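You operate a simulated robot arm through the tools that you are given. There is no shell and no other tool. Be economical: measure what you need, move in short steps, check, and stop when the job is done.

The job below is to be done with a simulated robot arm. You get a single attempt, and the scene is never put back.

TASK
Take the shelf pin on the console end of the board table and put it away on the top of the corner bench. Put one of the glue bottles from the console end of the board table on the red mark on the packing bench. Put the 58 grey tray from the console end of the board table on the middle of the board table and the 52 grey tray on the white panel there. Put the brown tape on the console end of the board table away on the right end of the press ledge. Take the grease tin from the back half of the board table and leave it on the middle of the board table. Open the upper blue drawer, fetch the green cap from the inside of the upper blue drawer and set it on the right end of the base beam and shut the drawer again. The order is free. Set down upright: glue bottle, grease tin.

Only the result counts: the job must be done as asked and must still hold three seconds after the hand-in. Knocking over, shifting, dropping, spilling or breaking anything else fails it. A push-on lid holds only when it is set on centred and level and pressed home; a screw cap is set on level and turned clockwise until tight.

THE ROBOT
A 6-joint arm with a four-finger gripper on a trunk, on a base that drives. Base frame: it is fixed to the floor where the robot stands at the start and does not move with it; the origin is under the middle of the robot, x ahead of it, y to its left, z up; the surface under the hand at the start is at about z = 0.91. Readings come in m, degrees, newtons and seconds.
With the tool pointing down near the work surface it reaches from about 0.1 to 0.66 m from the robot's upright axis, wherever it stands. Its first joint turns from -166.0 to 166.0 degrees. Places, roughly: brown tape (10x10x5 cm) [0.5, 0.6, 0.9]; glue bottle [0.75, 0.25, 1]; grease tin [1, 0.5, 1]; green cap (3x3x3 cm) [0.6, 1.5, 0.7]; grey tray [0.75, 0.25, 1]; middle of the board table [0.6, -0.9, 0.9]; red mark on the packing bench (26x23 cm) [4.84, 0.44, 0.88]; right end of the base beam (31x21 cm) [-0.8, 0.92, 0.52]; right end of the press ledge [-0.9, 0.5, 1.6]; shelf pin (2x2x4 cm) [0.5, 0.2, 0.9]; top of the corner bench [4.6, -4.2, 0.9]; upper blue drawer [0.6, 1.5, 0.7]; white panel (20x15x1 cm) [0.7, -0.1, 0.9]. Payload 3.43 kg.
The tool frame sits at the grasp point between the pads (the TCP): z along the fingers, y along the line on which they close. The tips reach 0.03 m beyond it. The gripper opens to 0.12 m. The gripper's body begins 0.085 m behind the TCP.
Orientation is that of the tool frame in the base frame, as a unit quaternion [x, y, z, w]. With the fingers straight down and closing along the base's y, the tool's x points along the base's -x, its y along +y and its z along -z.

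THE INTERFACE
- The arm moves only by the tool servo_tool. Its argument "series" is text: rows parted by semicolons, each of 7 numbers parted by spaces: the gripper command, from -1 (fully open) to 1 (shut), values between in proportion, then the shift along the tool's x, y, z in units of 50 mm (1.0 is 50 mm), then the turn, a rotation vector about the tool's x, y, z in units of 5 degrees (1.0 is 5 degrees). In form: fingers x y z ax ay az; .... A call has 1 to 8 rows; each row shifts and turns the commanded pose from where the row before left it, along the tool's axes as they then stand. A call with a number of a shift or a turn outside -1 to 1 is refused whole. Rows are played at 5 a second. More than 0.05 m and 8.6 degrees between two rows, or a gripper value outside its range, and nothing of the call is played. Where a pose cannot be reached the arm comes as near as it can. A force on the tool above 40 N (or 10 N above the force at the start of the call, whichever is more), or a blocked arm, ends the call early, and 0.2 s more pass. Each finger halts on what it meets, pressing with about 40 N; the grip force reading is that of the motor and also rises with nothing between the fingers. The clock runs only during rows and for 0.2 s after the last one: add rows that do not move to give the fingers time. The reply holds the time, the measured pose of the TCP, the force on the tool along the base axes, the opening and the grip force, in the units named above and with some noise, with the torque about the TCP (base axes, N m) and any sound that the robot's microphone picked up.
- Cameras (640 x 400 px; columns grow to the right, rows downward): "scene" is now at [0.0077, 0.1879, 1.8551]; the picture's right is [0.86, -0.51, 0.00], its down [-0.48, -0.80, -0.36] and it looks along [0.19, 0.31, -0.93] (base axes); focal length 214 px, centre (320, 200). "wrist" rides on the gripper at [0.071, -0.017, -0.12] in the tool frame; the picture's right is [0.23, 0.97, 0.00], its down [-0.81, 0.19, -0.55] and it looks along [-0.54, 0.13, 0.83] (tool axes); focal length 275 px, centre (320, 200). There is no depth. A picture from a camera that has moved, and an enlarged one, comes with that camera's place and axes in the base frame and with its lens.
- grab_frame(camera): a new picture of that camera. The clock stands still meanwhile.
- lift_body(by): slides the trunk up (or, below 0, down) by that many m; the arm and the scene camera ride with it, the base frame stays. It gives what a move gives, with no picture.
- base_move(legs): drives the robot by 1 to 6 legs, each [ahead, left, turn to the left] in m, m and degrees, along the robot's own axes; the way and the turn of a leg run together, so that a leg with both is an arc; at most 1.5 m and 180 degrees a leg. The arm and the cameras ride along, it lands a little off, and it stops where it bumps. It gives what a move gives.
- aim_head(pan, tilt): turns the head with the scene camera to pan (to the left, within 120 degrees either way) and tilt (down, from -29 to 69), counted from straight ahead of the robot. It gives what a move gives.
- zoom(camera, box): a new picture of the part [left, top, right, bottom] of that camera's present view, enlarged. The clock stands still meanwhile.
- finish_job(): hands the job in; it is judged then, once.

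Go step by step. Nothing tells you exact positions but the pictures and the camera data: compare them with the known pose of the tool, close in by small moves and look again before you grip or let go. The budget is 483 turns and 220 pictures, counting those below and the enlarged ones. Unless the task says otherwise, let go and move clear before handing in.

The tools are called after ">>>" as a command line: name --argument value ..., lists and objects as JSON in quotes. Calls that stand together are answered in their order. servo_tool: Moves the arm, as the interface text tells. Its arguments: {"type":"object","properties":{"series":{"type":"string"}},"required":["series"]} The other tools are called the same way: lift_body (by) slides the trunk up or down; base_move (legs) drives the base; aim_head (pan, tilt) turns the head that bears the scene camera; grab_frame (camera) takes a picture; zoom (camera, box) takes an enlarged picture of a part of a camera's view; finish_job () hands the job in.

At the start:

```text
clock: 0.0
tool_pos: [0.394, 0.0007, 1.7407]
tcp_rot: [0.002, 1.0, 0.0, 0.0]
wrist_force: [-0.5, -0.9, -0.8]
torque: [-0.01, 0.04, -0.02]
gripper_width: 0.12
gripper_force: 0.1
trunk travel left (down, up): [-0.392, 0.048]
robot x, y, heading: [0.0009, -0.0007, -0.0]
head pan, tilt: [59.1, 68.8]
```

scene: 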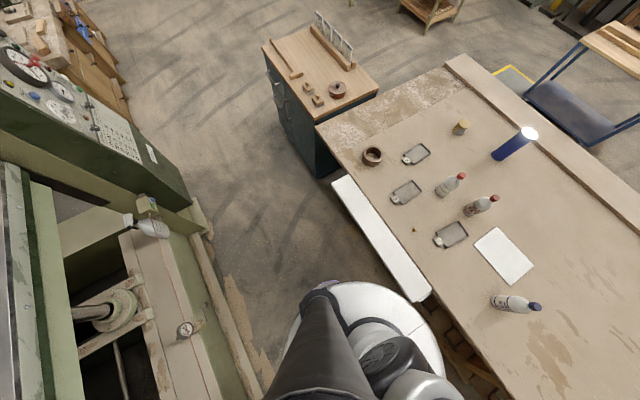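
wrist: 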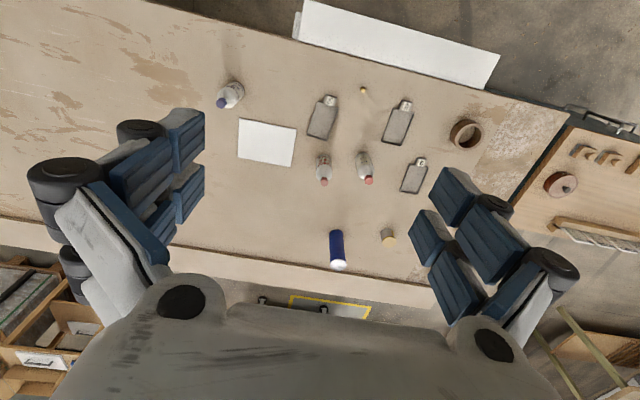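

The wrist view shows the console end with trays, bottles, pin and tape. I zoom in to read the tray numbers and tell the objects apart.

>>> zoom --camera "wrist" --box '[290, 70, 450, 200]'

>>> zoom --camera "scene" --box '[350, 100, 560, 320]'

>>> zoom --camera "scene" --box '[0, 40, 220, 360]'

```text
3.08 times, centred on (370, 135) of wrist
camera zoom: at [0.3211, -0.0165, 1.8588], right [-0.23, 0.97, 0.0], down [0.81, 0.19, 0.55], along [0.54, 0.13, -0.83], focal length 847 px, centre (166, 400)
```

zoom: 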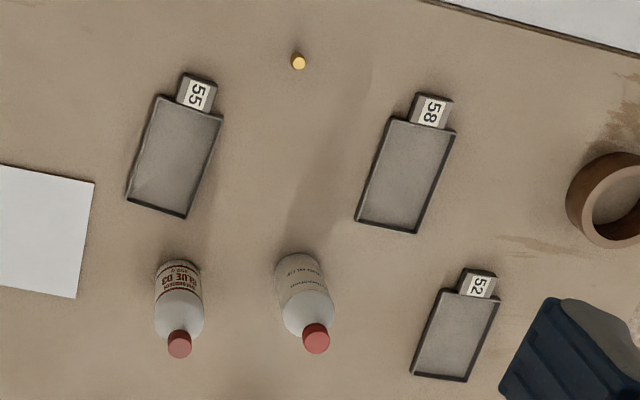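

```text
1.82 times, centred on (455, 210) of scene
camera zoom: at [0.0077, 0.1879, 1.8551], right [0.86, -0.51, 0.0], down [-0.48, -0.8, -0.36], along [0.19, 0.31, -0.93], focal length 390 px, centre (74, 182)
```

zoom: 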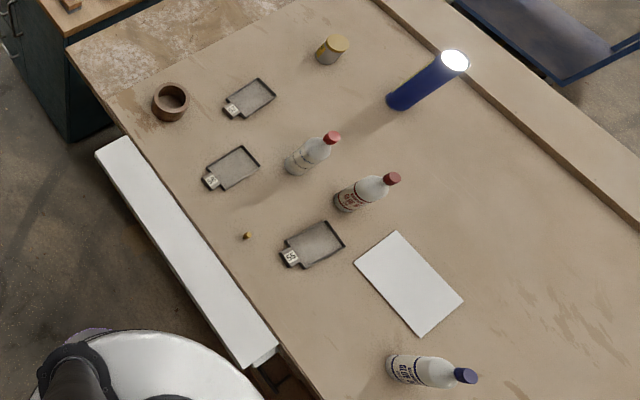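

```text
1.25 times, centred on (110, 200) of scene
camera zoom: at [0.0077, 0.1879, 1.8551], right [0.86, -0.51, 0.0], down [-0.48, -0.8, -0.36], along [0.19, 0.31, -0.93], focal length 268 px, centre (582, 200)
```

zoom: 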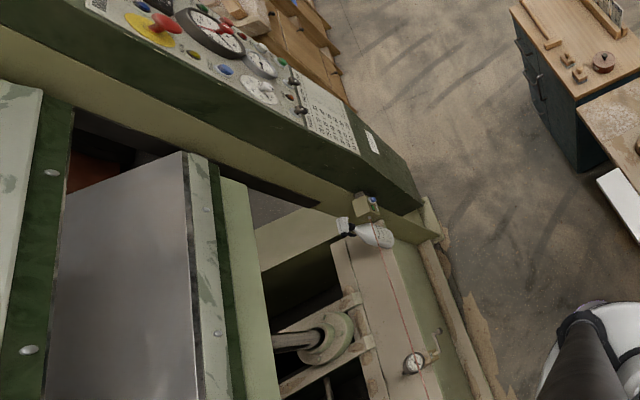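

Tray 58 is at about (0.57, 0.32), tray 52 at about (0.75, 0.46), the panel at about (0.73, -0.11) and the tin at about (1.03, 0.46). Before driving I look at the clearance around the base and at the rest of the surroundings.

>>> aim_head --pan 0 --tilt 69

>>> grab_frame --camera "scene"

>>> aim_head --pan -60 --tilt 45

>>> grab_frame --camera "scene"

>>> aim_head --pan 30 --tilt 30

>>> grab_frame --camera "scene"

>>> aim_head --pan 115 --tilt 45

>>> grab_frame --camera "scene"

```text
clock: 1.3
tool_pos: [0.395, 0.0028, 1.7396]
tcp_rot: [0.001, 1.0, 0.0, 0.0]
wrist_force: [0.5, -0.2, -0.8]
torque: [0.02, 0.0, 0.01]
gripper_width: 0.1198
gripper_force: 0.1
trunk travel left (down, up): [-0.392, 0.048]
robot x, y, heading: [-0.0001, -0.0001, 0.2]
head pan, tilt: [0.0, 68.8]
```

```text
214 pictures are left
camera scene: at [0.0349, 0.1401, 1.8551], right [0.0, -1.0, 0.0], down [-0.93, 0.0, -0.36], along [0.36, 0.0, -0.93], focal length 214 px, centre (320, 200)
```

scene: 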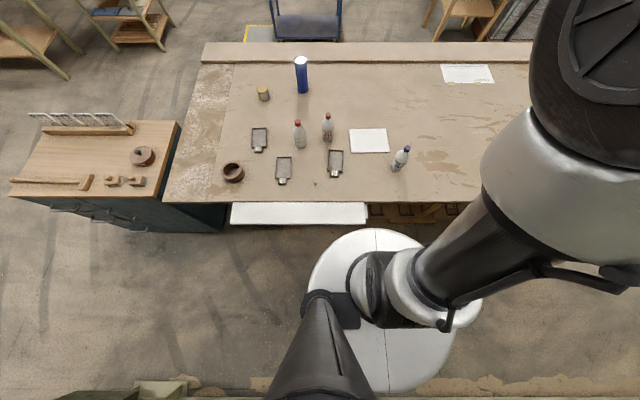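

```text
clock: 2.6
tool_pos: [0.3934, 0.0015, 1.7397]
tcp_rot: [0.001, 1.0, 0.0, 0.0]
wrist_force: [0.5, 0.0, 0.8]
torque: [0.02, 0.02, -0.03]
gripper_width: 0.1201
gripper_force: 0.0
trunk travel left (down, up): [-0.392, 0.048]
robot x, y, heading: [0.0015, 0.0021, 0.2]
head pan, tilt: [-60.0, 45.0]
```

```text
213 pictures are left
camera scene: at [0.0198, 0.0695, 1.8839], right [-0.87, -0.5, 0.0], down [-0.35, 0.61, -0.71], along [0.35, -0.61, -0.71], focal length 214 px, centre (320, 200)
```

scene: 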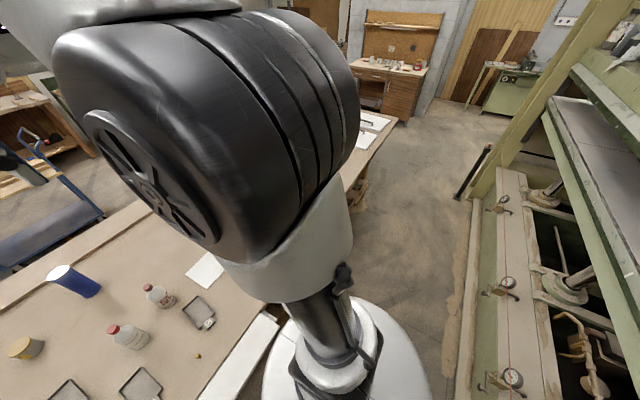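

```text
clock: 4.2
tool_pos: [0.3949, 0.0009, 1.7393]
tcp_rot: [0.001, 1.0, 0.0, 0.001]
wrist_force: [0.3, -0.2, 0.5]
torque: [-0.05, 0.0, 0.03]
gripper_width: 0.12
gripper_force: 0.0
trunk travel left (down, up): [-0.392, 0.048]
robot x, y, heading: [-0.001, 0.0017, 0.0]
head pan, tilt: [30.0, 30.0]
```

```text
212 pictures are left
camera scene: at [0.0574, 0.185, 1.9066], right [0.5, -0.87, 0.0], down [-0.43, -0.25, -0.87], along [0.75, 0.43, -0.5], focal length 214 px, centre (320, 200)
```

scene: 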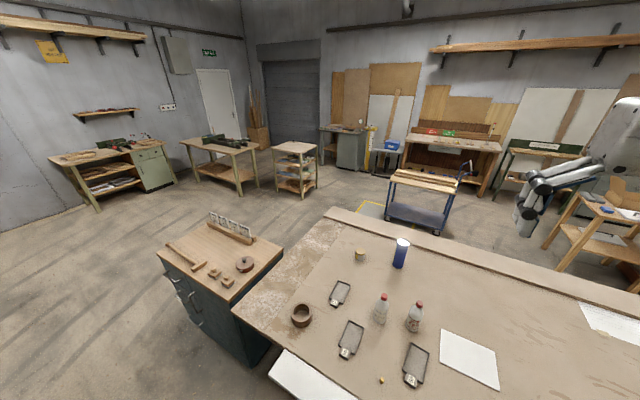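

```text
clock: 5.8
tool_pos: [0.3948, 0.001, 1.7397]
tcp_rot: [0.001, 1.0, 0.0, 0.0]
wrist_force: [-0.3, 0.1, -0.1]
torque: [0.02, -0.03, -0.02]
gripper_width: 0.1199
gripper_force: 0.1
trunk travel left (down, up): [-0.392, 0.048]
robot x, y, heading: [-0.0018, 0.0008, -0.1]
head pan, tilt: [115.0, 45.0]
```

```text
211 pictures are left
camera scene: at [-0.0553, 0.2137, 1.884], right [0.91, 0.42, 0.0], down [0.3, -0.64, -0.71], along [-0.3, 0.64, -0.71], focal length 214 px, centre (320, 200)
```

scene: 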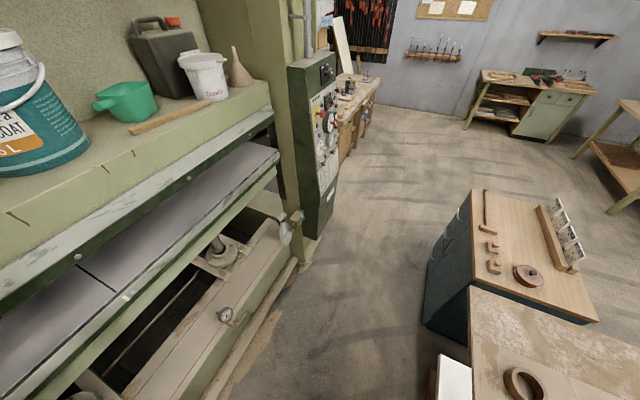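

The table is laid out clearly now, but I can't tell how far the base extends under the disc. I tilt the wrist so its camera looks back at the robot's own base to see the clearance to the table.

>>> servo_tool --series "-1 0 0 0 0 1 0;-1 0 0 0 0 1 0;-1 0 0 0 0 1 0;-1 0 0 0 0 1 0;-1 0 0 0 0 1 0;-1 0 0 0 0 1 0;-1 0 0 0 0 1 0;-1 0 0 0 0 1 0"

>>> servo_tool --series "-1 0 0 0 0 1 0;-1 0 0 0 0 1 0;-1 0 0 0 0 1 0;-1 0 0 0 0 1 0"

>>> grab_frame --camera "wrist"

```text
clock: 7.6
tool_pos: [0.3396, 0.0002, 1.5684]
tcp_rot: [-0.001, 0.94, 0.0, -0.341]
wrist_force: [0.3, 0.6, 0.5]
torque: [0.0, 0.02, -0.01]
gripper_width: 0.1198
gripper_force: 0.1
out of reach, approached as far as the arm can: row 1, 2, 3, 4, 5, 6, 7, 8
trunk travel left (down, up): [-0.392, 0.048]
robot x, y, heading: [0.0006, 0.002, -0.1]
head pan, tilt: [115.0, 45.0]
```

```text
clock: 8.6
tool_pos: [0.3008, 0.0011, 1.4991]
tcp_rot: [0.0, 0.866, 0.0, -0.5]
wrist_force: [0.4, -0.6, 0.1]
torque: [-0.01, 0.0, 0.03]
gripper_width: 0.1197
gripper_force: 0.0
out of reach, approached as far as the arm can: row 1, 2, 3, 4
trunk travel left (down, up): [-0.392, 0.048]
robot x, y, heading: [-0.0009, -0.0004, 0.0]
head pan, tilt: [115.0, 45.0]
```

```text
210 pictures are left
camera wrist: at [0.3679, -0.0165, 1.6182], right [-0.11, 0.97, 0.2], down [0.88, 0.19, -0.43], along [-0.45, 0.13, -0.88], focal length 275 px, centre (320, 200)
```

wrist: 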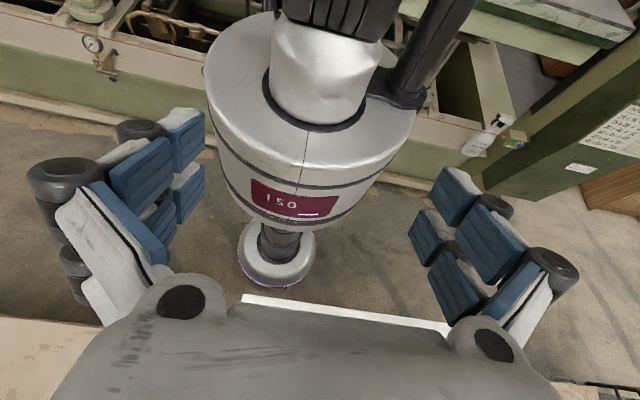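

The base is only about 0.14 m in radius and the white slab's edge is at x≈0.27, so I can go about 0.1 m ahead with the trunk high. I straighten the tool and drive in front of the trays.

>>> servo_tool --series "-1 0 0 0 0 -1 0;-1 0 0 0 0 -1 0;-1 0 0 0 0 -1 0;-1 0 0 0 0 -1 0;-1 0 0 0 0 -1 0;-1 0 0 0 0 -1 0;-1 0 0 0 0 -1 0;-1 0 0 0 0 -1 0"

>>> servo_tool --series "-1 0 0 0 0 -1 0;-1 0 0 0 0 -1 0;-1 0 0 0 0 -1 0;-1 0 0 0 0 -1 0;-1 0 0 1 0 0 0;-1 0 0 1 0 0 0;-1 0 0 1 0 0 0;-1 0 0 1 0 0 0"

>>> base_move --legs '[[0.0, 0.33, 0], [0.1, 0, 0]]'

>>> grab_frame --camera "wrist"

```text
clock: 10.4
tool_pos: [0.2987, 0.0004, 1.497]
tcp_rot: [0.0, 0.985, 0.0, -0.173]
wrist_force: [-0.3, -0.1, 0.1]
torque: [0.02, -0.04, -0.02]
gripper_width: 0.1201
gripper_force: 0.2
trunk travel left (down, up): [-0.392, 0.048]
robot x, y, heading: [0.0012, 0.0026, 0.0]
head pan, tilt: [115.0, 45.0]
```

```text
clock: 12.2
tool_pos: [0.3026, 0.0045, 1.2978]
tcp_rot: [0.0, 1.0, 0.0, -0.001]
wrist_force: [0.4, -0.3, -0.1]
torque: [-0.02, 0.03, -0.01]
gripper_width: 0.1198
gripper_force: 0.2
trunk travel left (down, up): [-0.392, 0.048]
robot x, y, heading: [-0.0, 0.0018, -0.1]
head pan, tilt: [115.0, 45.0]
```

```text
clock: 15.1
tool_pos: [0.3992, 0.3302, 1.2985]
tcp_rot: [0.001, 1.0, 0.0, -0.001]
wrist_force: [0.7, -1.0, 0.7]
torque: [0.06, 0.02, -0.01]
gripper_width: 0.1202
gripper_force: 0.2
trunk travel left (down, up): [-0.392, 0.048]
robot x, y, heading: [0.096, 0.3249, 0.1]
head pan, tilt: [115.0, 45.0]
```

```text
209 pictures are left
camera wrist: at [0.3268, 0.3125, 1.4175], right [-0.23, 0.97, 0.0], down [0.81, 0.19, 0.55], along [0.54, 0.13, -0.83], focal length 275 px, centre (320, 200)
```

wrist: 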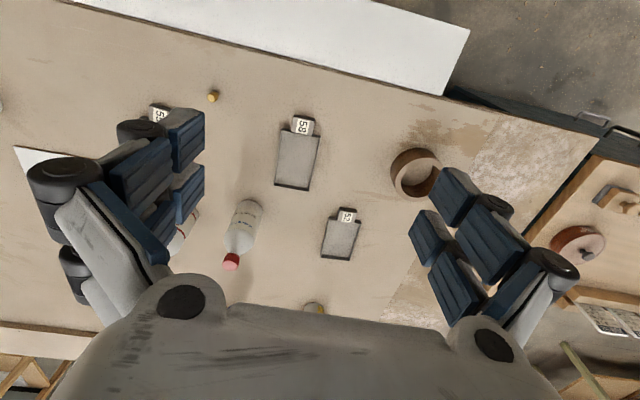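

Tray 58 is confirmed at (0.572, 0.324), aligned with the axes. I approach above it.

>>> servo_tool --series "-1 -0.45 0 0.5 0 0 0;-1 -0.45 0 0.5 0 0 0;-1 -0.45 0 0.5 0 0 0;-1 -0.45 0 0.5 0 0 0;-1 -0.45 0 0.8 0 0 0;-1 -0.45 0 0.8 0 0 0;-1 -0.45 0 0.8 0 0 0;-1 -0.31 -0.1 0.8 0 0 0"

>>> grab_frame --camera "wrist"

```text
clock: 16.9
tool_pos: [0.5741, 0.3246, 1.0378]
tcp_rot: [0.001, 1.0, 0.0, 0.0]
wrist_force: [0.2, -0.2, 0.4]
torque: [-0.01, 0.01, 0.01]
gripper_width: 0.1198
gripper_force: 0.0
trunk travel left (down, up): [-0.392, 0.048]
robot x, y, heading: [0.0936, 0.3257, 0.1]
head pan, tilt: [115.0, 45.0]
```

```text
208 pictures are left
camera wrist: at [0.502, 0.3078, 1.1562], right [-0.23, 0.97, 0.0], down [0.81, 0.19, 0.55], along [0.54, 0.13, -0.83], focal length 275 px, centre (320, 200)
```

wrist: 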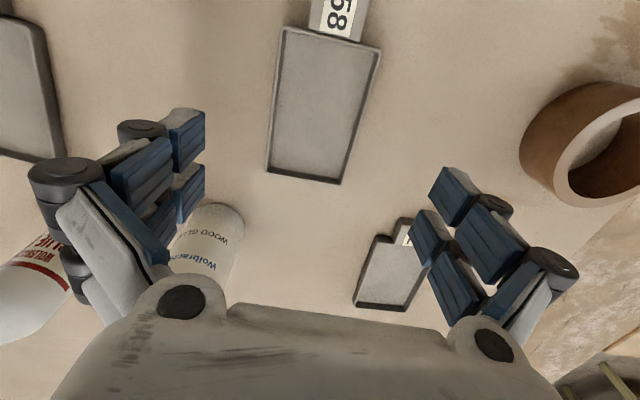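

The tray is centered between the fingers. I lower to just above the table.

>>> servo_tool --series "-1 0.12 -0.06 0.6 0 0 0;-1 0 0 0.6 0 0 0;-1 0 0 0.5 0 0 0;-1 0 0 0.1 0 0 0;-1 0 0 0 0 0 0"

>>> grab_frame --camera "wrist"

```text
clock: 18.1
tool_pos: [0.5676, 0.3224, 0.9484]
tcp_rot: [0.0, 1.0, 0.0, 0.0]
wrist_force: [0.5, -0.1, 0.1]
torque: [0.0, 0.02, -0.01]
gripper_width: 0.12
gripper_force: 0.1
trunk travel left (down, up): [-0.392, 0.048]
robot x, y, heading: [0.1029, 0.3233, -0.0]
head pan, tilt: [115.0, 45.0]
```

```text
207 pictures are left
camera wrist: at [0.494, 0.3041, 1.0669], right [-0.23, 0.97, 0.0], down [0.81, 0.19, 0.55], along [0.54, 0.13, -0.83], focal length 275 px, centre (320, 200)
```

wrist: 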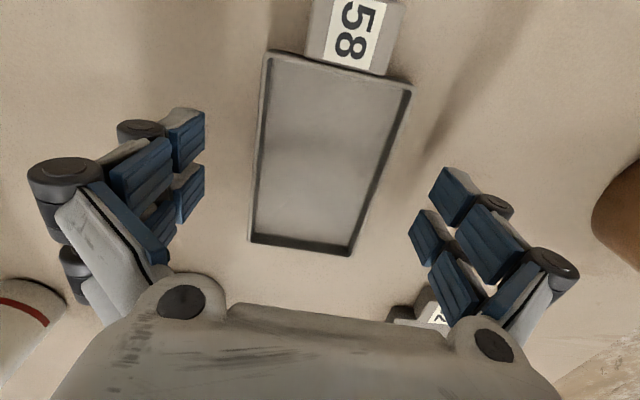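

>>> servo_tool --series "-1 0 0 0.06 0 0 0;0 0 0 0 0 0 0;0.2 0 0 0 0 0 0;0.6 0 0 0 0 0 0;0.8 0 0 0 0 0 0;0.8 0 0 0 0 0 0;0.8 0 0 0 0 0 0;0.8 0 0 0 0 0 0"

```text
clock: 19.9
tool_pos: [0.5682, 0.3222, 0.947]
tcp_rot: [0.001, 1.0, 0.0, 0.0]
wrist_force: [-0.5, 0.9, 3.1]
torque: [0.0, 0.18, -0.01]
gripper_width: 0.0775
gripper_force: 40.2
trunk travel left (down, up): [-0.392, 0.048]
robot x, y, heading: [0.099, 0.3251, 0.2]
head pan, tilt: [115.0, 45.0]
```

>>> servo_tool --series "0.8 0 0 -0.3 0 0 0;0.8 0 0 -0.7 0 0 0;0.8 0 0 -1 0 0 0;0.8 0 0 -1 0 0 0;0.8 0 0 -1 0 0 0;0.8 0 0 -1 0 0 0;0.8 0 0 -1 0 0 0;0.8 0 0 -1 0 0 0"

>>> grab_frame --camera "wrist"

```text
clock: 21.7
tool_pos: [0.5681, 0.3247, 1.2958]
tcp_rot: [0.001, 1.0, 0.0, 0.001]
wrist_force: [-0.9, 0.1, 0.4]
torque: [0.03, -0.01, -0.01]
gripper_width: 0.0122
gripper_force: 0.1
trunk travel left (down, up): [-0.392, 0.048]
robot x, y, heading: [0.0994, 0.3235, 0.0]
head pan, tilt: [115.0, 45.0]
```

```text
206 pictures are left
camera wrist: at [0.4943, 0.3069, 1.4152], right [-0.23, 0.97, 0.0], down [0.81, 0.19, 0.55], along [0.54, 0.13, -0.83], focal length 275 px, centre (320, 200)
```

wrist: 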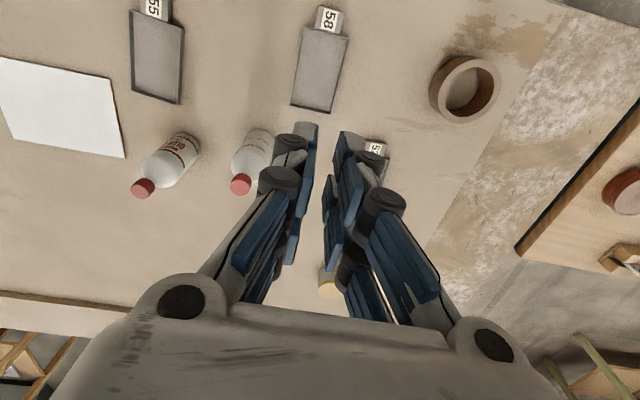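

The tray slipped out as I lifted and appears undisturbed. I look at it close up for a better grip.

>>> zoom --camera "wrist" --box '[260, 0, 380, 120]'

>>> aim_head --pan -20 --tilt 40

>>> grab_frame --camera "scene"

```text
3.33 times, centred on (320, 60) of wrist
camera zoom: at [0.4943, 0.3069, 1.4152], right [-0.23, 0.97, 0.0], down [0.81, 0.19, 0.55], along [0.54, 0.13, -0.83], focal length 918 px, centre (320, 667)
```

zoom: 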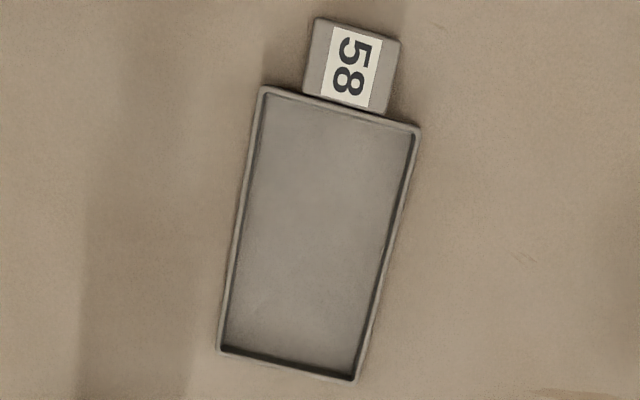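

```text
clock: 23.9
tool_pos: [0.5687, 0.3244, 1.2955]
tcp_rot: [0.001, 1.0, 0.001, 0.0]
wrist_force: [-1.0, 0.3, -1.0]
torque: [0.03, -0.04, -0.02]
gripper_width: 0.0122
gripper_force: 0.1
trunk travel left (down, up): [-0.392, 0.048]
robot x, y, heading: [0.0967, 0.3245, -0.1]
head pan, tilt: [-20.0, 40.0]
```

```text
204 pictures are left
camera scene: at [0.1582, 0.4366, 1.8912], right [-0.34, -0.94, 0.0], down [-0.6, 0.22, -0.77], along [0.72, -0.26, -0.64], focal length 214 px, centre (320, 200)
```

scene: 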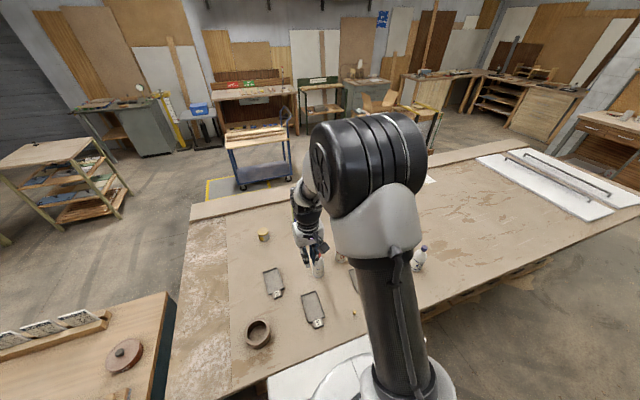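

The tray has not moved. I probably gripped only its rim, so I go down again open, feeling for the table, to grip lower.

>>> servo_tool --series "-1 0 0 0 0 0 0;-1 0 0 0.8 0 0 0;-1 0 0 1 0 0 0;-1 0 0 1 0 0 0;-1 0 0 1 0 0 0;-1 0 0 1 0 0 0;-1 0 0 1 0 0 0;-1 0 0 1 0 0 0"

>>> servo_tool --series "-1 0 0 0.1 0 0 0;-1 0 0 0.06 0 0 0;-1 0 0 0.06 0 0 0;-1 0 0 0.06 0 0 0"

```text
clock: 25.7
tool_pos: [0.5703, 0.3214, 0.9539]
tcp_rot: [0.0, 1.0, 0.0, 0.001]
wrist_force: [-0.4, -0.4, 0.3]
torque: [0.01, 0.02, -0.03]
gripper_width: 0.1197
gripper_force: 0.0
trunk travel left (down, up): [-0.392, 0.048]
robot x, y, heading: [0.1007, 0.3291, -0.1]
head pan, tilt: [-20.0, 40.0]
```

```text
clock: 26.7
tool_pos: [0.5672, 0.3224, 0.9418]
tcp_rot: [0.0, 1.0, 0.0, 0.0]
wrist_force: [-0.6, 1.2, 0.1]
torque: [-0.02, -0.01, -0.02]
gripper_width: 0.12
gripper_force: 0.1
trunk travel left (down, up): [-0.392, 0.048]
robot x, y, heading: [0.097, 0.3279, -0.1]
head pan, tilt: [-20.0, 40.0]
```

>>> servo_tool --series "-1 0 0 0.04 0 0 0;-1 0 0 0.04 0 0 0"

>>> servo_tool --series "-1 0 0 0.03 0 0 0;-1 0 0 0 0 0 0"

```text
clock: 27.3
tool_pos: [0.5661, 0.3212, 0.9381]
tcp_rot: [0.001, 1.0, -0.001, 0.0]
wrist_force: [0.1, -0.9, 0.4]
torque: [0.02, 0.0, 0.02]
gripper_width: 0.12
gripper_force: 0.1
trunk travel left (down, up): [-0.392, 0.048]
robot x, y, heading: [0.0956, 0.3258, -0.2]
head pan, tilt: [-20.0, 40.0]
```

```text
clock: 27.9
tool_pos: [0.5667, 0.3219, 0.9351]
tcp_rot: [0.001, 1.0, 0.0, -0.001]
wrist_force: [-0.1, 0.2, 0.2]
torque: [0.03, 0.0, 0.0]
gripper_width: 0.12
gripper_force: 0.0
trunk travel left (down, up): [-0.392, 0.048]
robot x, y, heading: [0.1003, 0.3288, -0.0]
head pan, tilt: [-20.0, 40.0]
```

>>> servo_tool --series "-1 0 0 0.04 0 0 0;-1 0 0 0 0 0 0"

>>> servo_tool --series "-1 0 0 0.04 0 0 0;-1 0 0 0 0 0 0"

>>> servo_tool --series "-1 0 0 0.04 0 0 0;-1 0 0 0 0 0 0"

```text
clock: 28.5
tool_pos: [0.5665, 0.3234, 0.9332]
tcp_rot: [0.001, 1.0, 0.0, 0.0]
wrist_force: [-0.3, -0.2, 0.1]
torque: [0.01, -0.01, -0.01]
gripper_width: 0.12
gripper_force: 0.0
trunk travel left (down, up): [-0.392, 0.048]
robot x, y, heading: [0.1002, 0.3252, 0.1]
head pan, tilt: [-20.0, 40.0]
```

```text
clock: 29.1
tool_pos: [0.5662, 0.3231, 0.9308]
tcp_rot: [0.0, 1.0, 0.0, 0.0]
wrist_force: [0.2, 0.0, 0.0]
torque: [0.0, -0.03, 0.0]
gripper_width: 0.1197
gripper_force: 0.0
trunk travel left (down, up): [-0.392, 0.048]
robot x, y, heading: [0.097, 0.3246, 0.2]
head pan, tilt: [-20.0, 40.0]
```

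```text
clock: 29.7
tool_pos: [0.5657, 0.3226, 0.9296]
tcp_rot: [0.001, 1.0, 0.0, -0.001]
wrist_force: [0.2, 0.0, 1.1]
torque: [0.0, 0.0, 0.0]
gripper_width: 0.1201
gripper_force: 0.0
trunk travel left (down, up): [-0.392, 0.048]
robot x, y, heading: [0.0991, 0.3235, 0.3]
head pan, tilt: [-20.0, 40.0]
```

The table surface is at z≈0.90, so contact comes at TCP 0.93. I back off slightly and grip.

>>> servo_tool --series "-1 0 0 -0.04 0 0 0;0 0 0 0 0 0 0;0.2 0 0 0 0 0 0;0.6 0 0 0 0 0 0;0.8 0 0 0 0 0 0;0.8 0 0 0 0 0 0;0.8 0 0 0 0 0 0;0.8 0 0 0 0 0 0"

>>> servo_tool --series "0.8 0 0 -0.2 0 0 0;0.8 0 0 -0.3 0 0 0;0.8 0 0 -0.5 0 0 0;0.8 0 0 0 0 0 0"

>>> grab_frame --camera "wrist"

```text
clock: 31.2
tool_pos: [0.567, 0.321, 0.9341]
tcp_rot: [0.001, 1.0, 0.0, 0.003]
wrist_force: [-4.6, -8.6, 35.5]
torque: [-0.48, 1.06, -0.14]
gripper_width: 0.0778
gripper_force: 34.4
trunk travel left (down, up): [-0.392, 0.048]
robot x, y, heading: [0.096, 0.3245, -0.3]
head pan, tilt: [-20.0, 40.0]
stopped in row 7: the force on the tool passed its limit at 43 N (the readings are from after the stop); the commanded pose is now the measured one
```

```text
clock: 32.2
tool_pos: [0.5686, 0.3203, 0.9819]
tcp_rot: [0.001, 1.0, 0.0, 0.002]
wrist_force: [-0.2, -0.4, -0.7]
torque: [0.0, -0.01, 0.03]
gripper_width: 0.0775
gripper_force: 40.1
trunk travel left (down, up): [-0.392, 0.048]
robot x, y, heading: [0.1012, 0.3273, -0.1]
head pan, tilt: [-20.0, 40.0]
```

```text
203 pictures are left
camera wrist: at [0.4954, 0.3039, 1.1012], right [-0.23, 0.97, 0.0], down [0.81, 0.19, 0.56], along [0.54, 0.13, -0.83], focal length 275 px, centre (320, 200)
```

wrist: 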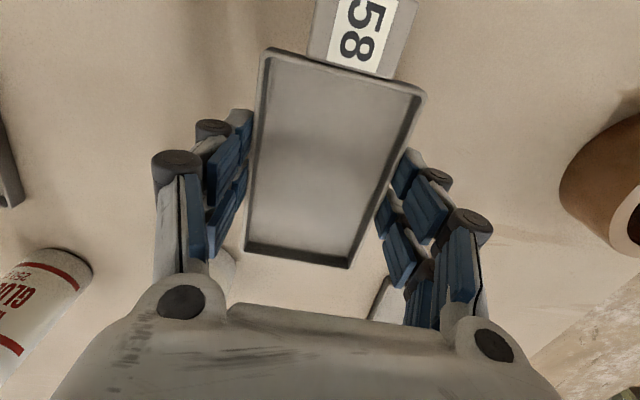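

The tray is held now. I lift it high and drive along the table to its middle.

>>> servo_tool --series "0.8 0 0 -0.7 0 0 0;0.8 0 0 -0.7 0 0 0;0.8 0 0 -0.7 0 0 0;0.8 0 0 -0.7 0 0 0;0.8 0 0 -0.7 0 0 0;0.8 0 0 -0.7 0 0 0;0.8 0 0 -0.7 0 0 0;0.8 0 0 -0.5 0 0 0"

>>> base_move --legs '[[-0.08, 0, 0], [0, -1.17, 0]]'

>>> grab_frame --camera "wrist"

```text
clock: 34.0
tool_pos: [0.5658, 0.3227, 1.2508]
tcp_rot: [0.001, 1.0, 0.0, 0.002]
wrist_force: [-0.2, -0.6, -1.2]
torque: [0.01, 0.0, 0.0]
gripper_width: 0.0779
gripper_force: 39.5
trunk travel left (down, up): [-0.392, 0.048]
robot x, y, heading: [0.0978, 0.3246, -0.2]
head pan, tilt: [-20.0, 40.0]
```

```text
clock: 40.5
tool_pos: [0.4791, -0.8362, 1.2506]
tcp_rot: [0.005, 1.0, -0.001, 0.002]
wrist_force: [-0.4, 0.6, -1.0]
torque: [0.03, 0.0, -0.01]
gripper_width: 0.0776
gripper_force: 40.4
trunk travel left (down, up): [-0.392, 0.048]
robot x, y, heading: [0.0097, -0.8312, -0.4]
head pan, tilt: [-20.0, 40.0]
```

```text
202 pictures are left
camera wrist: at [0.4049, -0.8543, 1.3698], right [-0.22, 0.98, 0.0], down [0.81, 0.18, 0.56], along [0.54, 0.12, -0.83], focal length 275 px, centre (320, 200)
```

wrist: 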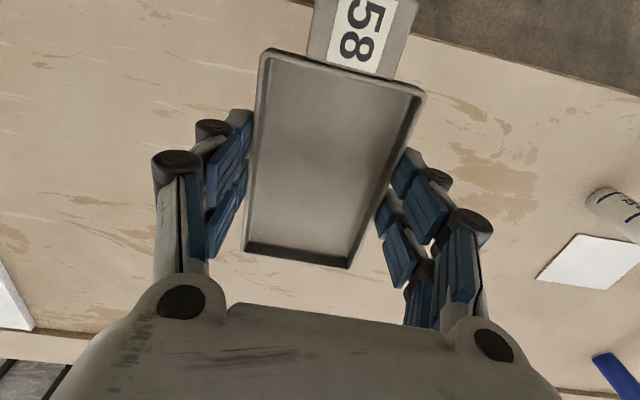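

The table is free here. I extend to x≈0.60 and lower the tray.

>>> servo_tool --series "0.8 -0.6 0 0.7 0 0 0;0.8 -0.6 0 0.8 0 0 0;0.8 -0.6 0 0.8 0 0 0;0.8 -0.6 0 0.8 0 0 0;0.8 0 0 0.8 0 0 0;0.8 0 0 0.8 0 0 0;0.8 0 0 0.8 0 0 0;0.8 0 0 0.5 0 0 0"

>>> servo_tool --series "0.8 0 0 0.1 0 0 0;0.8 0 0 0.06 0 0 0;0.8 0 0 0.04 0 0 0;0.8 0 0 0 0 0 0"

```text
clock: 42.3
tool_pos: [0.6031, -0.8392, 0.9504]
tcp_rot: [0.006, 1.0, 0.0, 0.002]
wrist_force: [0.4, 0.4, -0.7]
torque: [-0.02, 0.0, 0.01]
gripper_width: 0.0774
gripper_force: 40.1
trunk travel left (down, up): [-0.392, 0.048]
robot x, y, heading: [0.0105, -0.831, -0.1]
head pan, tilt: [-20.0, 40.0]
```

```text
clock: 43.3
tool_pos: [0.5994, -0.8391, 0.9414]
tcp_rot: [0.005, 1.0, 0.001, 0.002]
wrist_force: [0.0, 0.4, -1.2]
torque: [0.01, 0.03, -0.05]
gripper_width: 0.0775
gripper_force: 39.8
trunk travel left (down, up): [-0.392, 0.048]
robot x, y, heading: [0.0163, -0.8301, -0.5]
head pan, tilt: [-20.0, 40.0]
```

>>> servo_tool --series "0.8 0 0 0.04 0 0 0;0.8 0 0 0.04 0 0 0;0.8 0 0 0 0 0 0"

>>> servo_tool --series "0.8 0 0 0.04 0 0 0;0.8 0 0 0 0 0 0"

```text
clock: 44.1
tool_pos: [0.5993, -0.8388, 0.936]
tcp_rot: [0.006, 1.0, 0.0, 0.002]
wrist_force: [-0.7, -0.2, -0.7]
torque: [-0.04, -0.02, 0.0]
gripper_width: 0.0776
gripper_force: 40.0
trunk travel left (down, up): [-0.392, 0.048]
robot x, y, heading: [0.0123, -0.8302, -0.4]
head pan, tilt: [-20.0, 40.0]
```

```text
clock: 44.7
tool_pos: [0.5992, -0.8393, 0.9354]
tcp_rot: [0.006, 1.0, 0.0, 0.002]
wrist_force: [-0.7, -0.5, 8.4]
torque: [-0.05, 0.2, 0.02]
gripper_width: 0.0778
gripper_force: 40.3
trunk travel left (down, up): [-0.392, 0.048]
robot x, y, heading: [0.0107, -0.8307, -0.4]
head pan, tilt: [-20.0, 40.0]
```

The tray is on the table. I release it, lift clear and drive back to the console end for tray 52.

>>> servo_tool --series "0 0 0 0 0 0 0;-1 0 0 0 0 0 0;-1 0 0 0 0 0 0;-1 0 0 -0.5 0 0 0;-1 0 0 -1 0 0 0;-1 0 0 -1 0 0 0;-1 0 0 -1 0 0 0;-1 0 0 -1 0 0 0"

>>> servo_tool --series "-1 1 0 -0.5 0 0 0;-1 1 0 -0.5 0 0 0;-1 1 0 0 0 0 0;-1 1 0 0 0 0 0"

>>> grab_frame --camera "wrist"

>>> base_move --legs '[[0, 1.3, 0.4], [0.1, 0, 0]]'

>>> grab_frame --camera "wrist"

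```text
clock: 46.5
tool_pos: [0.5936, -0.838, 1.1601]
tcp_rot: [0.005, 1.0, 0.0, 0.0]
wrist_force: [-0.4, 0.2, 0.2]
torque: [-0.01, 0.0, 0.03]
gripper_width: 0.1202
gripper_force: 0.0
trunk travel left (down, up): [-0.392, 0.048]
robot x, y, heading: [0.0133, -0.8323, -0.5]
head pan, tilt: [-20.0, 40.0]
```

```text
refused: row 1 steps farther than a row can; nothing moved
```

```text
201 pictures are left
camera wrist: at [0.5202, -0.8557, 1.2782], right [-0.22, 0.98, 0.0], down [0.81, 0.18, 0.55], along [0.54, 0.12, -0.83], focal length 275 px, centre (320, 200)
```

wrist: 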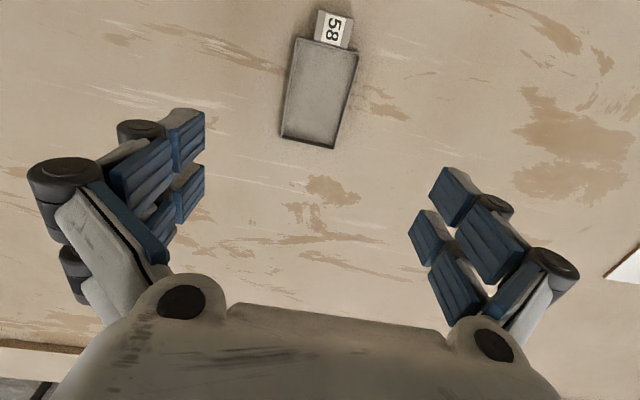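

```text
clock: 54.0
tool_pos: [0.7209, 0.4815, 1.1594]
tcp_rot: [0.014, 1.0, -0.001, 0.002]
wrist_force: [0.2, 0.6, -0.2]
torque: [-0.03, 0.02, 0.01]
gripper_width: 0.1198
gripper_force: 0.0
trunk travel left (down, up): [-0.392, 0.048]
robot x, y, heading: [0.1399, 0.4993, -1.7]
head pan, tilt: [-20.0, 40.0]
```

```text
200 pictures are left
camera wrist: at [0.6473, 0.4652, 1.2775], right [-0.2, 0.98, 0.0], down [0.81, 0.17, 0.56], along [0.54, 0.11, -0.83], focal length 275 px, centre (320, 200)
```

wrist: 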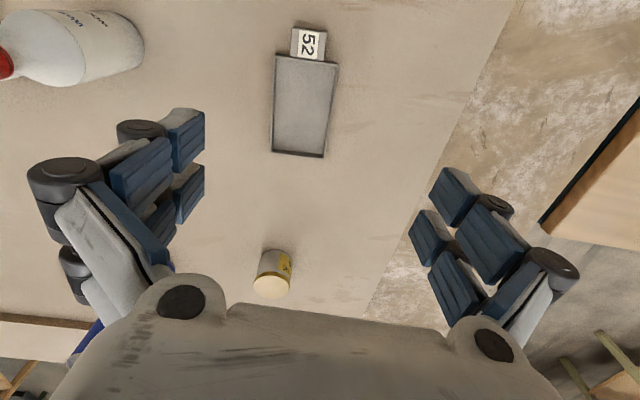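

The arm travelled fairly low, so I check that the bottles still stand.

>>> aim_head --pan -30 --tilt 50

>>> grab_frame --camera "scene"

```text
clock: 54.7
tool_pos: [0.7204, 0.481, 1.1592]
tcp_rot: [0.015, 1.0, 0.0, 0.001]
wrist_force: [-0.1, -0.5, 0.2]
torque: [0.01, -0.01, 0.01]
gripper_width: 0.12
gripper_force: 0.1
trunk travel left (down, up): [-0.392, 0.048]
robot x, y, heading: [0.1361, 0.4967, -1.8]
head pan, tilt: [-30.0, 50.0]
```

```text
199 pictures are left
camera scene: at [0.1863, 0.6001, 1.8771], right [-0.52, -0.85, 0.0], down [-0.65, 0.4, -0.64], along [0.55, -0.34, -0.77], focal length 214 px, centre (320, 200)
```

scene: 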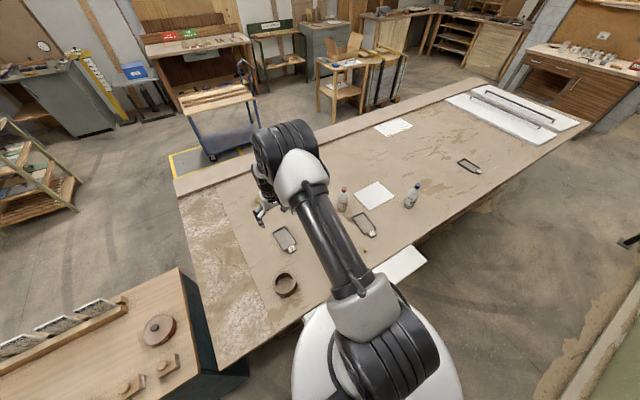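

All is standing. Tray 52 is at about (0.748, 0.463), turned by about 4.5°, so I align and lower.

>>> servo_tool --series "-1 -0.57 -0.34 0 0 0 0;-1 0 0 0.5 0 0 -0.62;-1 0 0 0.5 0 0 -0.62;-1 0 0 0.6 0 0 0;-1 0 0 0.6 0 0 0;-1 0 0 0.6 0 0 0;-1 0 0 0.4 0 0 0;-1 0 0 0 0 0 0"

>>> grab_frame --camera "wrist"

```text
clock: 56.5
tool_pos: [0.748, 0.4637, 0.9979]
tcp_rot: [-0.039, 0.999, 0.0, 0.001]
wrist_force: [-0.4, 0.3, -0.5]
torque: [-0.01, 0.0, -0.01]
gripper_width: 0.1201
gripper_force: 0.0
trunk travel left (down, up): [-0.392, 0.048]
robot x, y, heading: [0.138, 0.5013, -1.7]
head pan, tilt: [-30.0, 50.0]
```

```text
198 pictures are left
camera wrist: at [0.6774, 0.4406, 1.1173], right [-0.31, 0.95, 0.0], down [0.79, 0.26, 0.56], along [0.53, 0.17, -0.83], focal length 275 px, centre (320, 200)
```

wrist: 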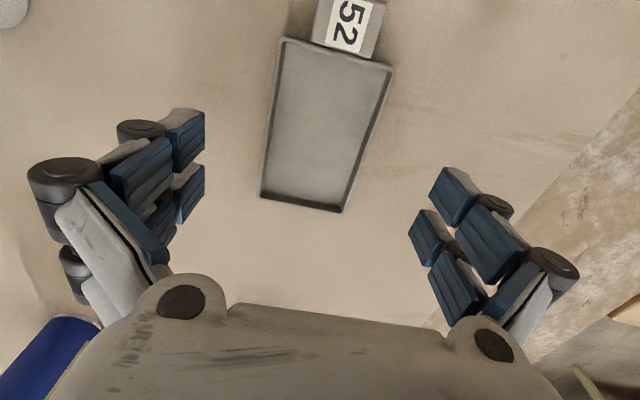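

>>> servo_tool --series "-1 0 0 0.6 0 0 0;-1 0 0 0.6 0 0 0;0 0 0 0.04 0 0 0;0.4 0 0 0 0 0 0;0.8 0 0 0 0 0 0;0.8 0 0 0 0 0 0;0.8 0 0 0 0 0 0;0.8 0 0 0 0 0 0"

>>> servo_tool --series "0.8 0 0 -0.2 0 0 0;0.8 0 0 -0.3 0 0 0;0.8 0 0 -0.7 0 0 0;0.8 0 0 -0.7 0 0 0;0.8 0 0 -0.7 0 0 0;0.8 0 0 -0.7 0 0 0;0.8 0 0 -0.7 0 0 0;0.8 0 0 -0.7 0 0 0"

>>> servo_tool --series "0.8 0 0 -0.7 0 0 0;0.8 0 0 -0.7 0 0 0;0.8 0 0 -0.7 0 0 0;0.8 0 0 -0.3 0 0 0"

>>> grab_frame --camera "wrist"

```text
clock: 58.3
tool_pos: [0.7483, 0.4644, 0.9375]
tcp_rot: [-0.038, 0.999, -0.001, 0.002]
wrist_force: [1.0, -0.2, 1.8]
torque: [-0.07, -0.1, 0.0]
gripper_width: 0.0773
gripper_force: 40.1
trunk travel left (down, up): [-0.392, 0.048]
robot x, y, heading: [0.137, 0.5003, -1.6]
head pan, tilt: [-30.0, 50.0]
```

```text
clock: 60.1
tool_pos: [0.7476, 0.4634, 1.1701]
tcp_rot: [-0.039, 0.999, 0.0, 0.002]
wrist_force: [-0.3, 0.1, -1.1]
torque: [-0.03, -0.04, 0.0]
gripper_width: 0.0774
gripper_force: 40.3
trunk travel left (down, up): [-0.392, 0.048]
robot x, y, heading: [0.138, 0.4988, -1.6]
head pan, tilt: [-30.0, 50.0]
```

```text
clock: 61.1
tool_pos: [0.7474, 0.4612, 1.2921]
tcp_rot: [-0.039, 0.999, 0.0, 0.001]
wrist_force: [-0.5, -0.3, -0.7]
torque: [-0.02, 0.0, -0.01]
gripper_width: 0.0775
gripper_force: 39.8
trunk travel left (down, up): [-0.392, 0.048]
robot x, y, heading: [0.1388, 0.5028, -1.5]
head pan, tilt: [-30.0, 50.0]
```

```text
197 pictures are left
camera wrist: at [0.6766, 0.4385, 1.4109], right [-0.31, 0.95, 0.0], down [0.79, 0.26, 0.55], along [0.53, 0.17, -0.83], focal length 275 px, centre (320, 200)
```

wrist: 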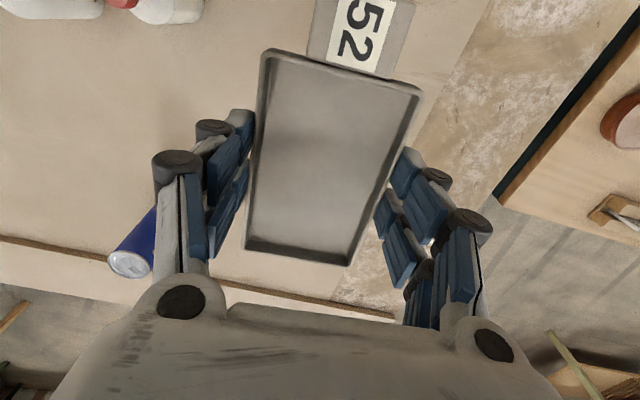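

>>> base_move --legs '[[0, -0.58, 0]]'

>>> servo_tool --series "0.8 0 0 0 0 0 0.45;0.8 0 0 0 0 0 0.45;0.8 0 0 0 0 0 0"

>>> grab_frame --camera "wrist"

>>> grab_frame --camera "scene"

```text
clock: 64.4
tool_pos: [0.7246, -0.1339, 1.2907]
tcp_rot: [-0.028, 1.0, 0.0, 0.002]
wrist_force: [-0.2, -0.7, -1.9]
torque: [0.06, -0.02, -0.02]
gripper_width: 0.0773
gripper_force: 39.6
trunk travel left (down, up): [-0.392, 0.048]
robot x, y, heading: [0.1152, -0.0808, -2.7]
head pan, tilt: [-30.0, 50.0]
```

```text
clock: 65.2
tool_pos: [0.7246, -0.1346, 1.2917]
tcp_rot: [0.011, 1.0, 0.0, 0.002]
wrist_force: [0.1, 0.2, -1.0]
torque: [-0.01, 0.0, 0.0]
gripper_width: 0.0774
gripper_force: 40.1
trunk travel left (down, up): [-0.392, 0.048]
robot x, y, heading: [0.1162, -0.0844, -2.9]
head pan, tilt: [-30.0, 50.0]
```

```text
196 pictures are left
camera wrist: at [0.651, -0.1505, 1.4105], right [-0.21, 0.98, 0.0], down [0.81, 0.17, 0.56], along [0.54, 0.12, -0.83], focal length 275 px, centre (320, 200)
```

wrist: 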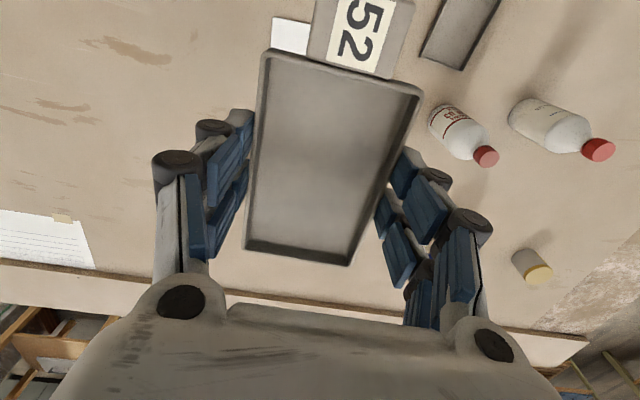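

```text
195 pictures are left
camera scene: at [0.1661, 0.0158, 1.877], right [-0.54, -0.84, 0.0], down [-0.64, 0.42, -0.64], along [0.54, -0.35, -0.77], focal length 214 px, centre (320, 200)
```

scene: 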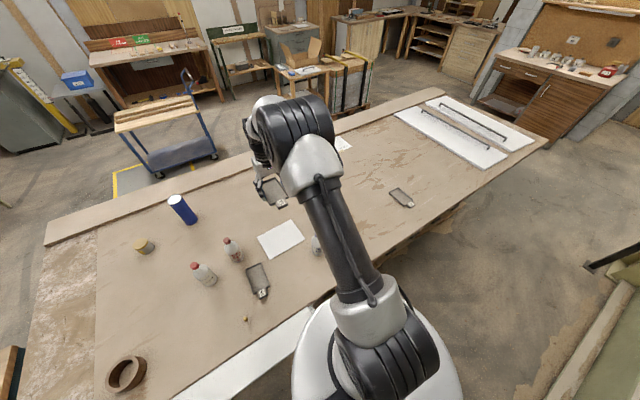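

The panel center is at (0.741, -0.117). The tray with its tab is 17 cm long, so I turn it 90° to lie along the panel's 20 cm side.

>>> servo_tool --series "0.8 0 0 0 0 0 1;0.8 0 0 0 0 0 1;0.8 0 0 0 0 0 1;0.8 0 0 0 0 0 1;0.8 0 0 0 0 0 1;0.8 0 0 0 0 0 1;0.8 0 0 0 0 0 1;0.8 0 0 0 0 0 1"

>>> servo_tool --series "0.8 0 0 0 0 0 1;0.8 0 0 0 0 0 1;0.8 0 0 0 0 0 1;0.8 0 0 0 0 0 1;0.8 0 0 0 0 0 1;0.8 0 0 0 0 0 1;0.8 0 0 0 0 0 1;0.8 0 0 0 0 0 1"

>>> servo_tool --series "0.8 0 0 0 0 0 1;0.8 0 0 0 0 0 0.75;0.8 0 0 0 0 0 0"

>>> grab_frame --camera "wrist"

```text
clock: 67.0
tool_pos: [0.7249, -0.1345, 1.2912]
tcp_rot: [0.353, 0.936, 0.0, 0.001]
wrist_force: [-0.5, 0.1, -0.5]
torque: [-0.03, -0.02, -0.02]
gripper_width: 0.0772
gripper_force: 39.9
trunk travel left (down, up): [-0.392, 0.048]
robot x, y, heading: [0.1168, -0.0806, -2.8]
head pan, tilt: [-30.0, 50.0]
```

```text
clock: 68.8
tool_pos: [0.725, -0.1345, 1.2904]
tcp_rot: [0.651, 0.759, 0.002, 0.002]
wrist_force: [0.1, -0.2, -0.8]
torque: [-0.02, -0.01, 0.03]
gripper_width: 0.0776
gripper_force: 39.8
trunk travel left (down, up): [-0.392, 0.048]
robot x, y, heading: [0.1145, -0.0854, -2.8]
head pan, tilt: [-30.0, 50.0]
```

```text
clock: 69.6
tool_pos: [0.7228, -0.1342, 1.2904]
tcp_rot: [0.707, 0.708, 0.001, 0.001]
wrist_force: [1.0, 0.1, -0.9]
torque: [-0.03, 0.02, 0.01]
gripper_width: 0.0773
gripper_force: 39.8
trunk travel left (down, up): [-0.392, 0.048]
robot x, y, heading: [0.1175, -0.0818, -2.9]
head pan, tilt: [-30.0, 50.0]
```

```text
194 pictures are left
camera wrist: at [0.7056, -0.0638, 1.4103], right [0.97, 0.23, 0.0], down [0.19, -0.81, 0.55], along [0.13, -0.54, -0.83], focal length 275 px, centre (320, 200)
```

wrist: 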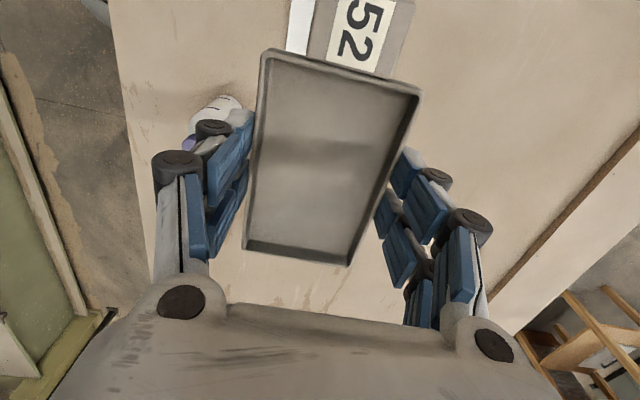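

>>> servo_tool --series "0.8 -0.1 0.36 0.7 0 0 0;0.8 0 0 0.9 0 0 0;0.8 0 0 0.9 0 0 0;0.8 0 0 0.9 0 0 0;0.8 0 0 0.9 0 0 0;0.8 0 0 0.9 0 0 0;0.8 0 0 0.9 0 0 0;0.8 0 0 0.5 0 0 0"

>>> grab_frame --camera "wrist"

```text
clock: 71.4
tool_pos: [0.7437, -0.1405, 0.9646]
tcp_rot: [0.706, 0.708, 0.001, 0.002]
wrist_force: [0.6, -0.3, -0.8]
torque: [0.01, 0.01, 0.05]
gripper_width: 0.0776
gripper_force: 40.2
trunk travel left (down, up): [-0.392, 0.048]
robot x, y, heading: [0.1154, -0.0789, -2.8]
head pan, tilt: [-30.0, 50.0]
```

```text
193 pictures are left
camera wrist: at [0.7249, -0.0702, 1.0834], right [0.97, 0.23, 0.0], down [0.19, -0.81, 0.55], along [0.13, -0.54, -0.83], focal length 275 px, centre (320, 200)
```

wrist: 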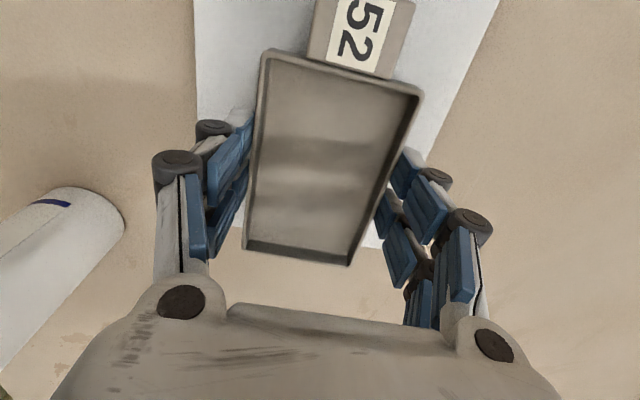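

>>> servo_tool --series "0.8 0 0 0.2 0 0 0;0.8 0 0 0.1 0 0 0;0.8 0 0 0 0 0 0"

>>> servo_tool --series "0.8 0 0 0.05 0 0 0;0.8 0 0 0.05 0 0 0;0.8 0 0 0 0 0 0"

```text
clock: 72.2
tool_pos: [0.7439, -0.1398, 0.9469]
tcp_rot: [0.706, 0.708, 0.001, 0.001]
wrist_force: [0.1, 0.5, -1.3]
torque: [0.0, 0.02, 0.0]
gripper_width: 0.0774
gripper_force: 39.6
trunk travel left (down, up): [-0.392, 0.048]
robot x, y, heading: [0.1154, -0.0865, -2.9]
head pan, tilt: [-30.0, 50.0]
```

```text
clock: 73.0
tool_pos: [0.7445, -0.1401, 0.9452]
tcp_rot: [0.706, 0.708, 0.003, 0.003]
wrist_force: [-2.4, -3.1, 15.3]
torque: [-0.75, 0.67, 0.06]
gripper_width: 0.0773
gripper_force: 39.6
trunk travel left (down, up): [-0.392, 0.048]
robot x, y, heading: [0.1159, -0.0799, -2.9]
head pan, tilt: [-30.0, 50.0]
```

Contact with the panel. I release and lift straight up.

>>> servo_tool --series "0.2 0 0 -0.02 0 0 0;-0.4 0 0 0 0 0 0;-1 0 0 0 0 0 0;-1 0 0 0 0 0 0;-1 0 0 -0.5 0 0 0;-1 0 0 -1 0 0 0;-1 0 0 -1 0 0 0;-1 0 0 -1 0 0 0"

>>> servo_tool --series "-1 0 0 -1 0 0 0;-1 0 0 -1 0 0 0;-1 0 0 -1 0 0 0;-1 0 0 -1 0 0 0"

>>> grab_frame --camera "wrist"

```text
clock: 74.8
tool_pos: [0.7432, -0.1418, 1.1177]
tcp_rot: [0.707, 0.708, 0.001, 0.001]
wrist_force: [0.2, 0.2, -0.9]
torque: [-0.02, -0.05, -0.01]
gripper_width: 0.1201
gripper_force: 0.1
trunk travel left (down, up): [-0.392, 0.048]
robot x, y, heading: [0.1122, -0.0848, -2.9]
head pan, tilt: [-30.0, 50.0]
```

```text
clock: 75.8
tool_pos: [0.7429, -0.1396, 1.32]
tcp_rot: [0.706, 0.708, 0.001, 0.001]
wrist_force: [-0.1, -0.1, 0.3]
torque: [-0.01, -0.05, 0.0]
gripper_width: 0.1201
gripper_force: 0.0
trunk travel left (down, up): [-0.392, 0.048]
robot x, y, heading: [0.1131, -0.0853, -2.8]
head pan, tilt: [-30.0, 50.0]
```

```text
192 pictures are left
camera wrist: at [0.7237, -0.0684, 1.4388], right [0.97, 0.23, 0.0], down [0.19, -0.81, 0.55], along [0.13, -0.54, -0.83], focal length 275 px, centre (320, 200)
```

wrist: 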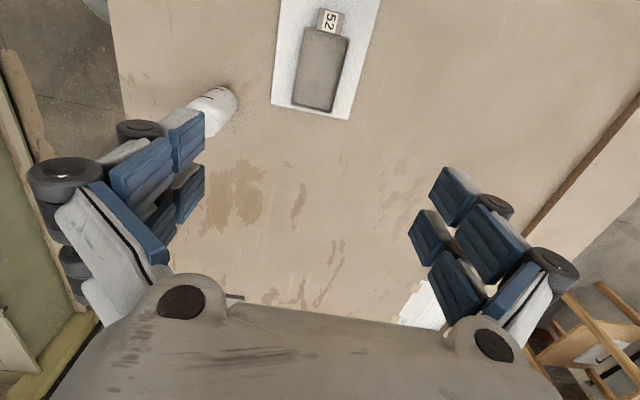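

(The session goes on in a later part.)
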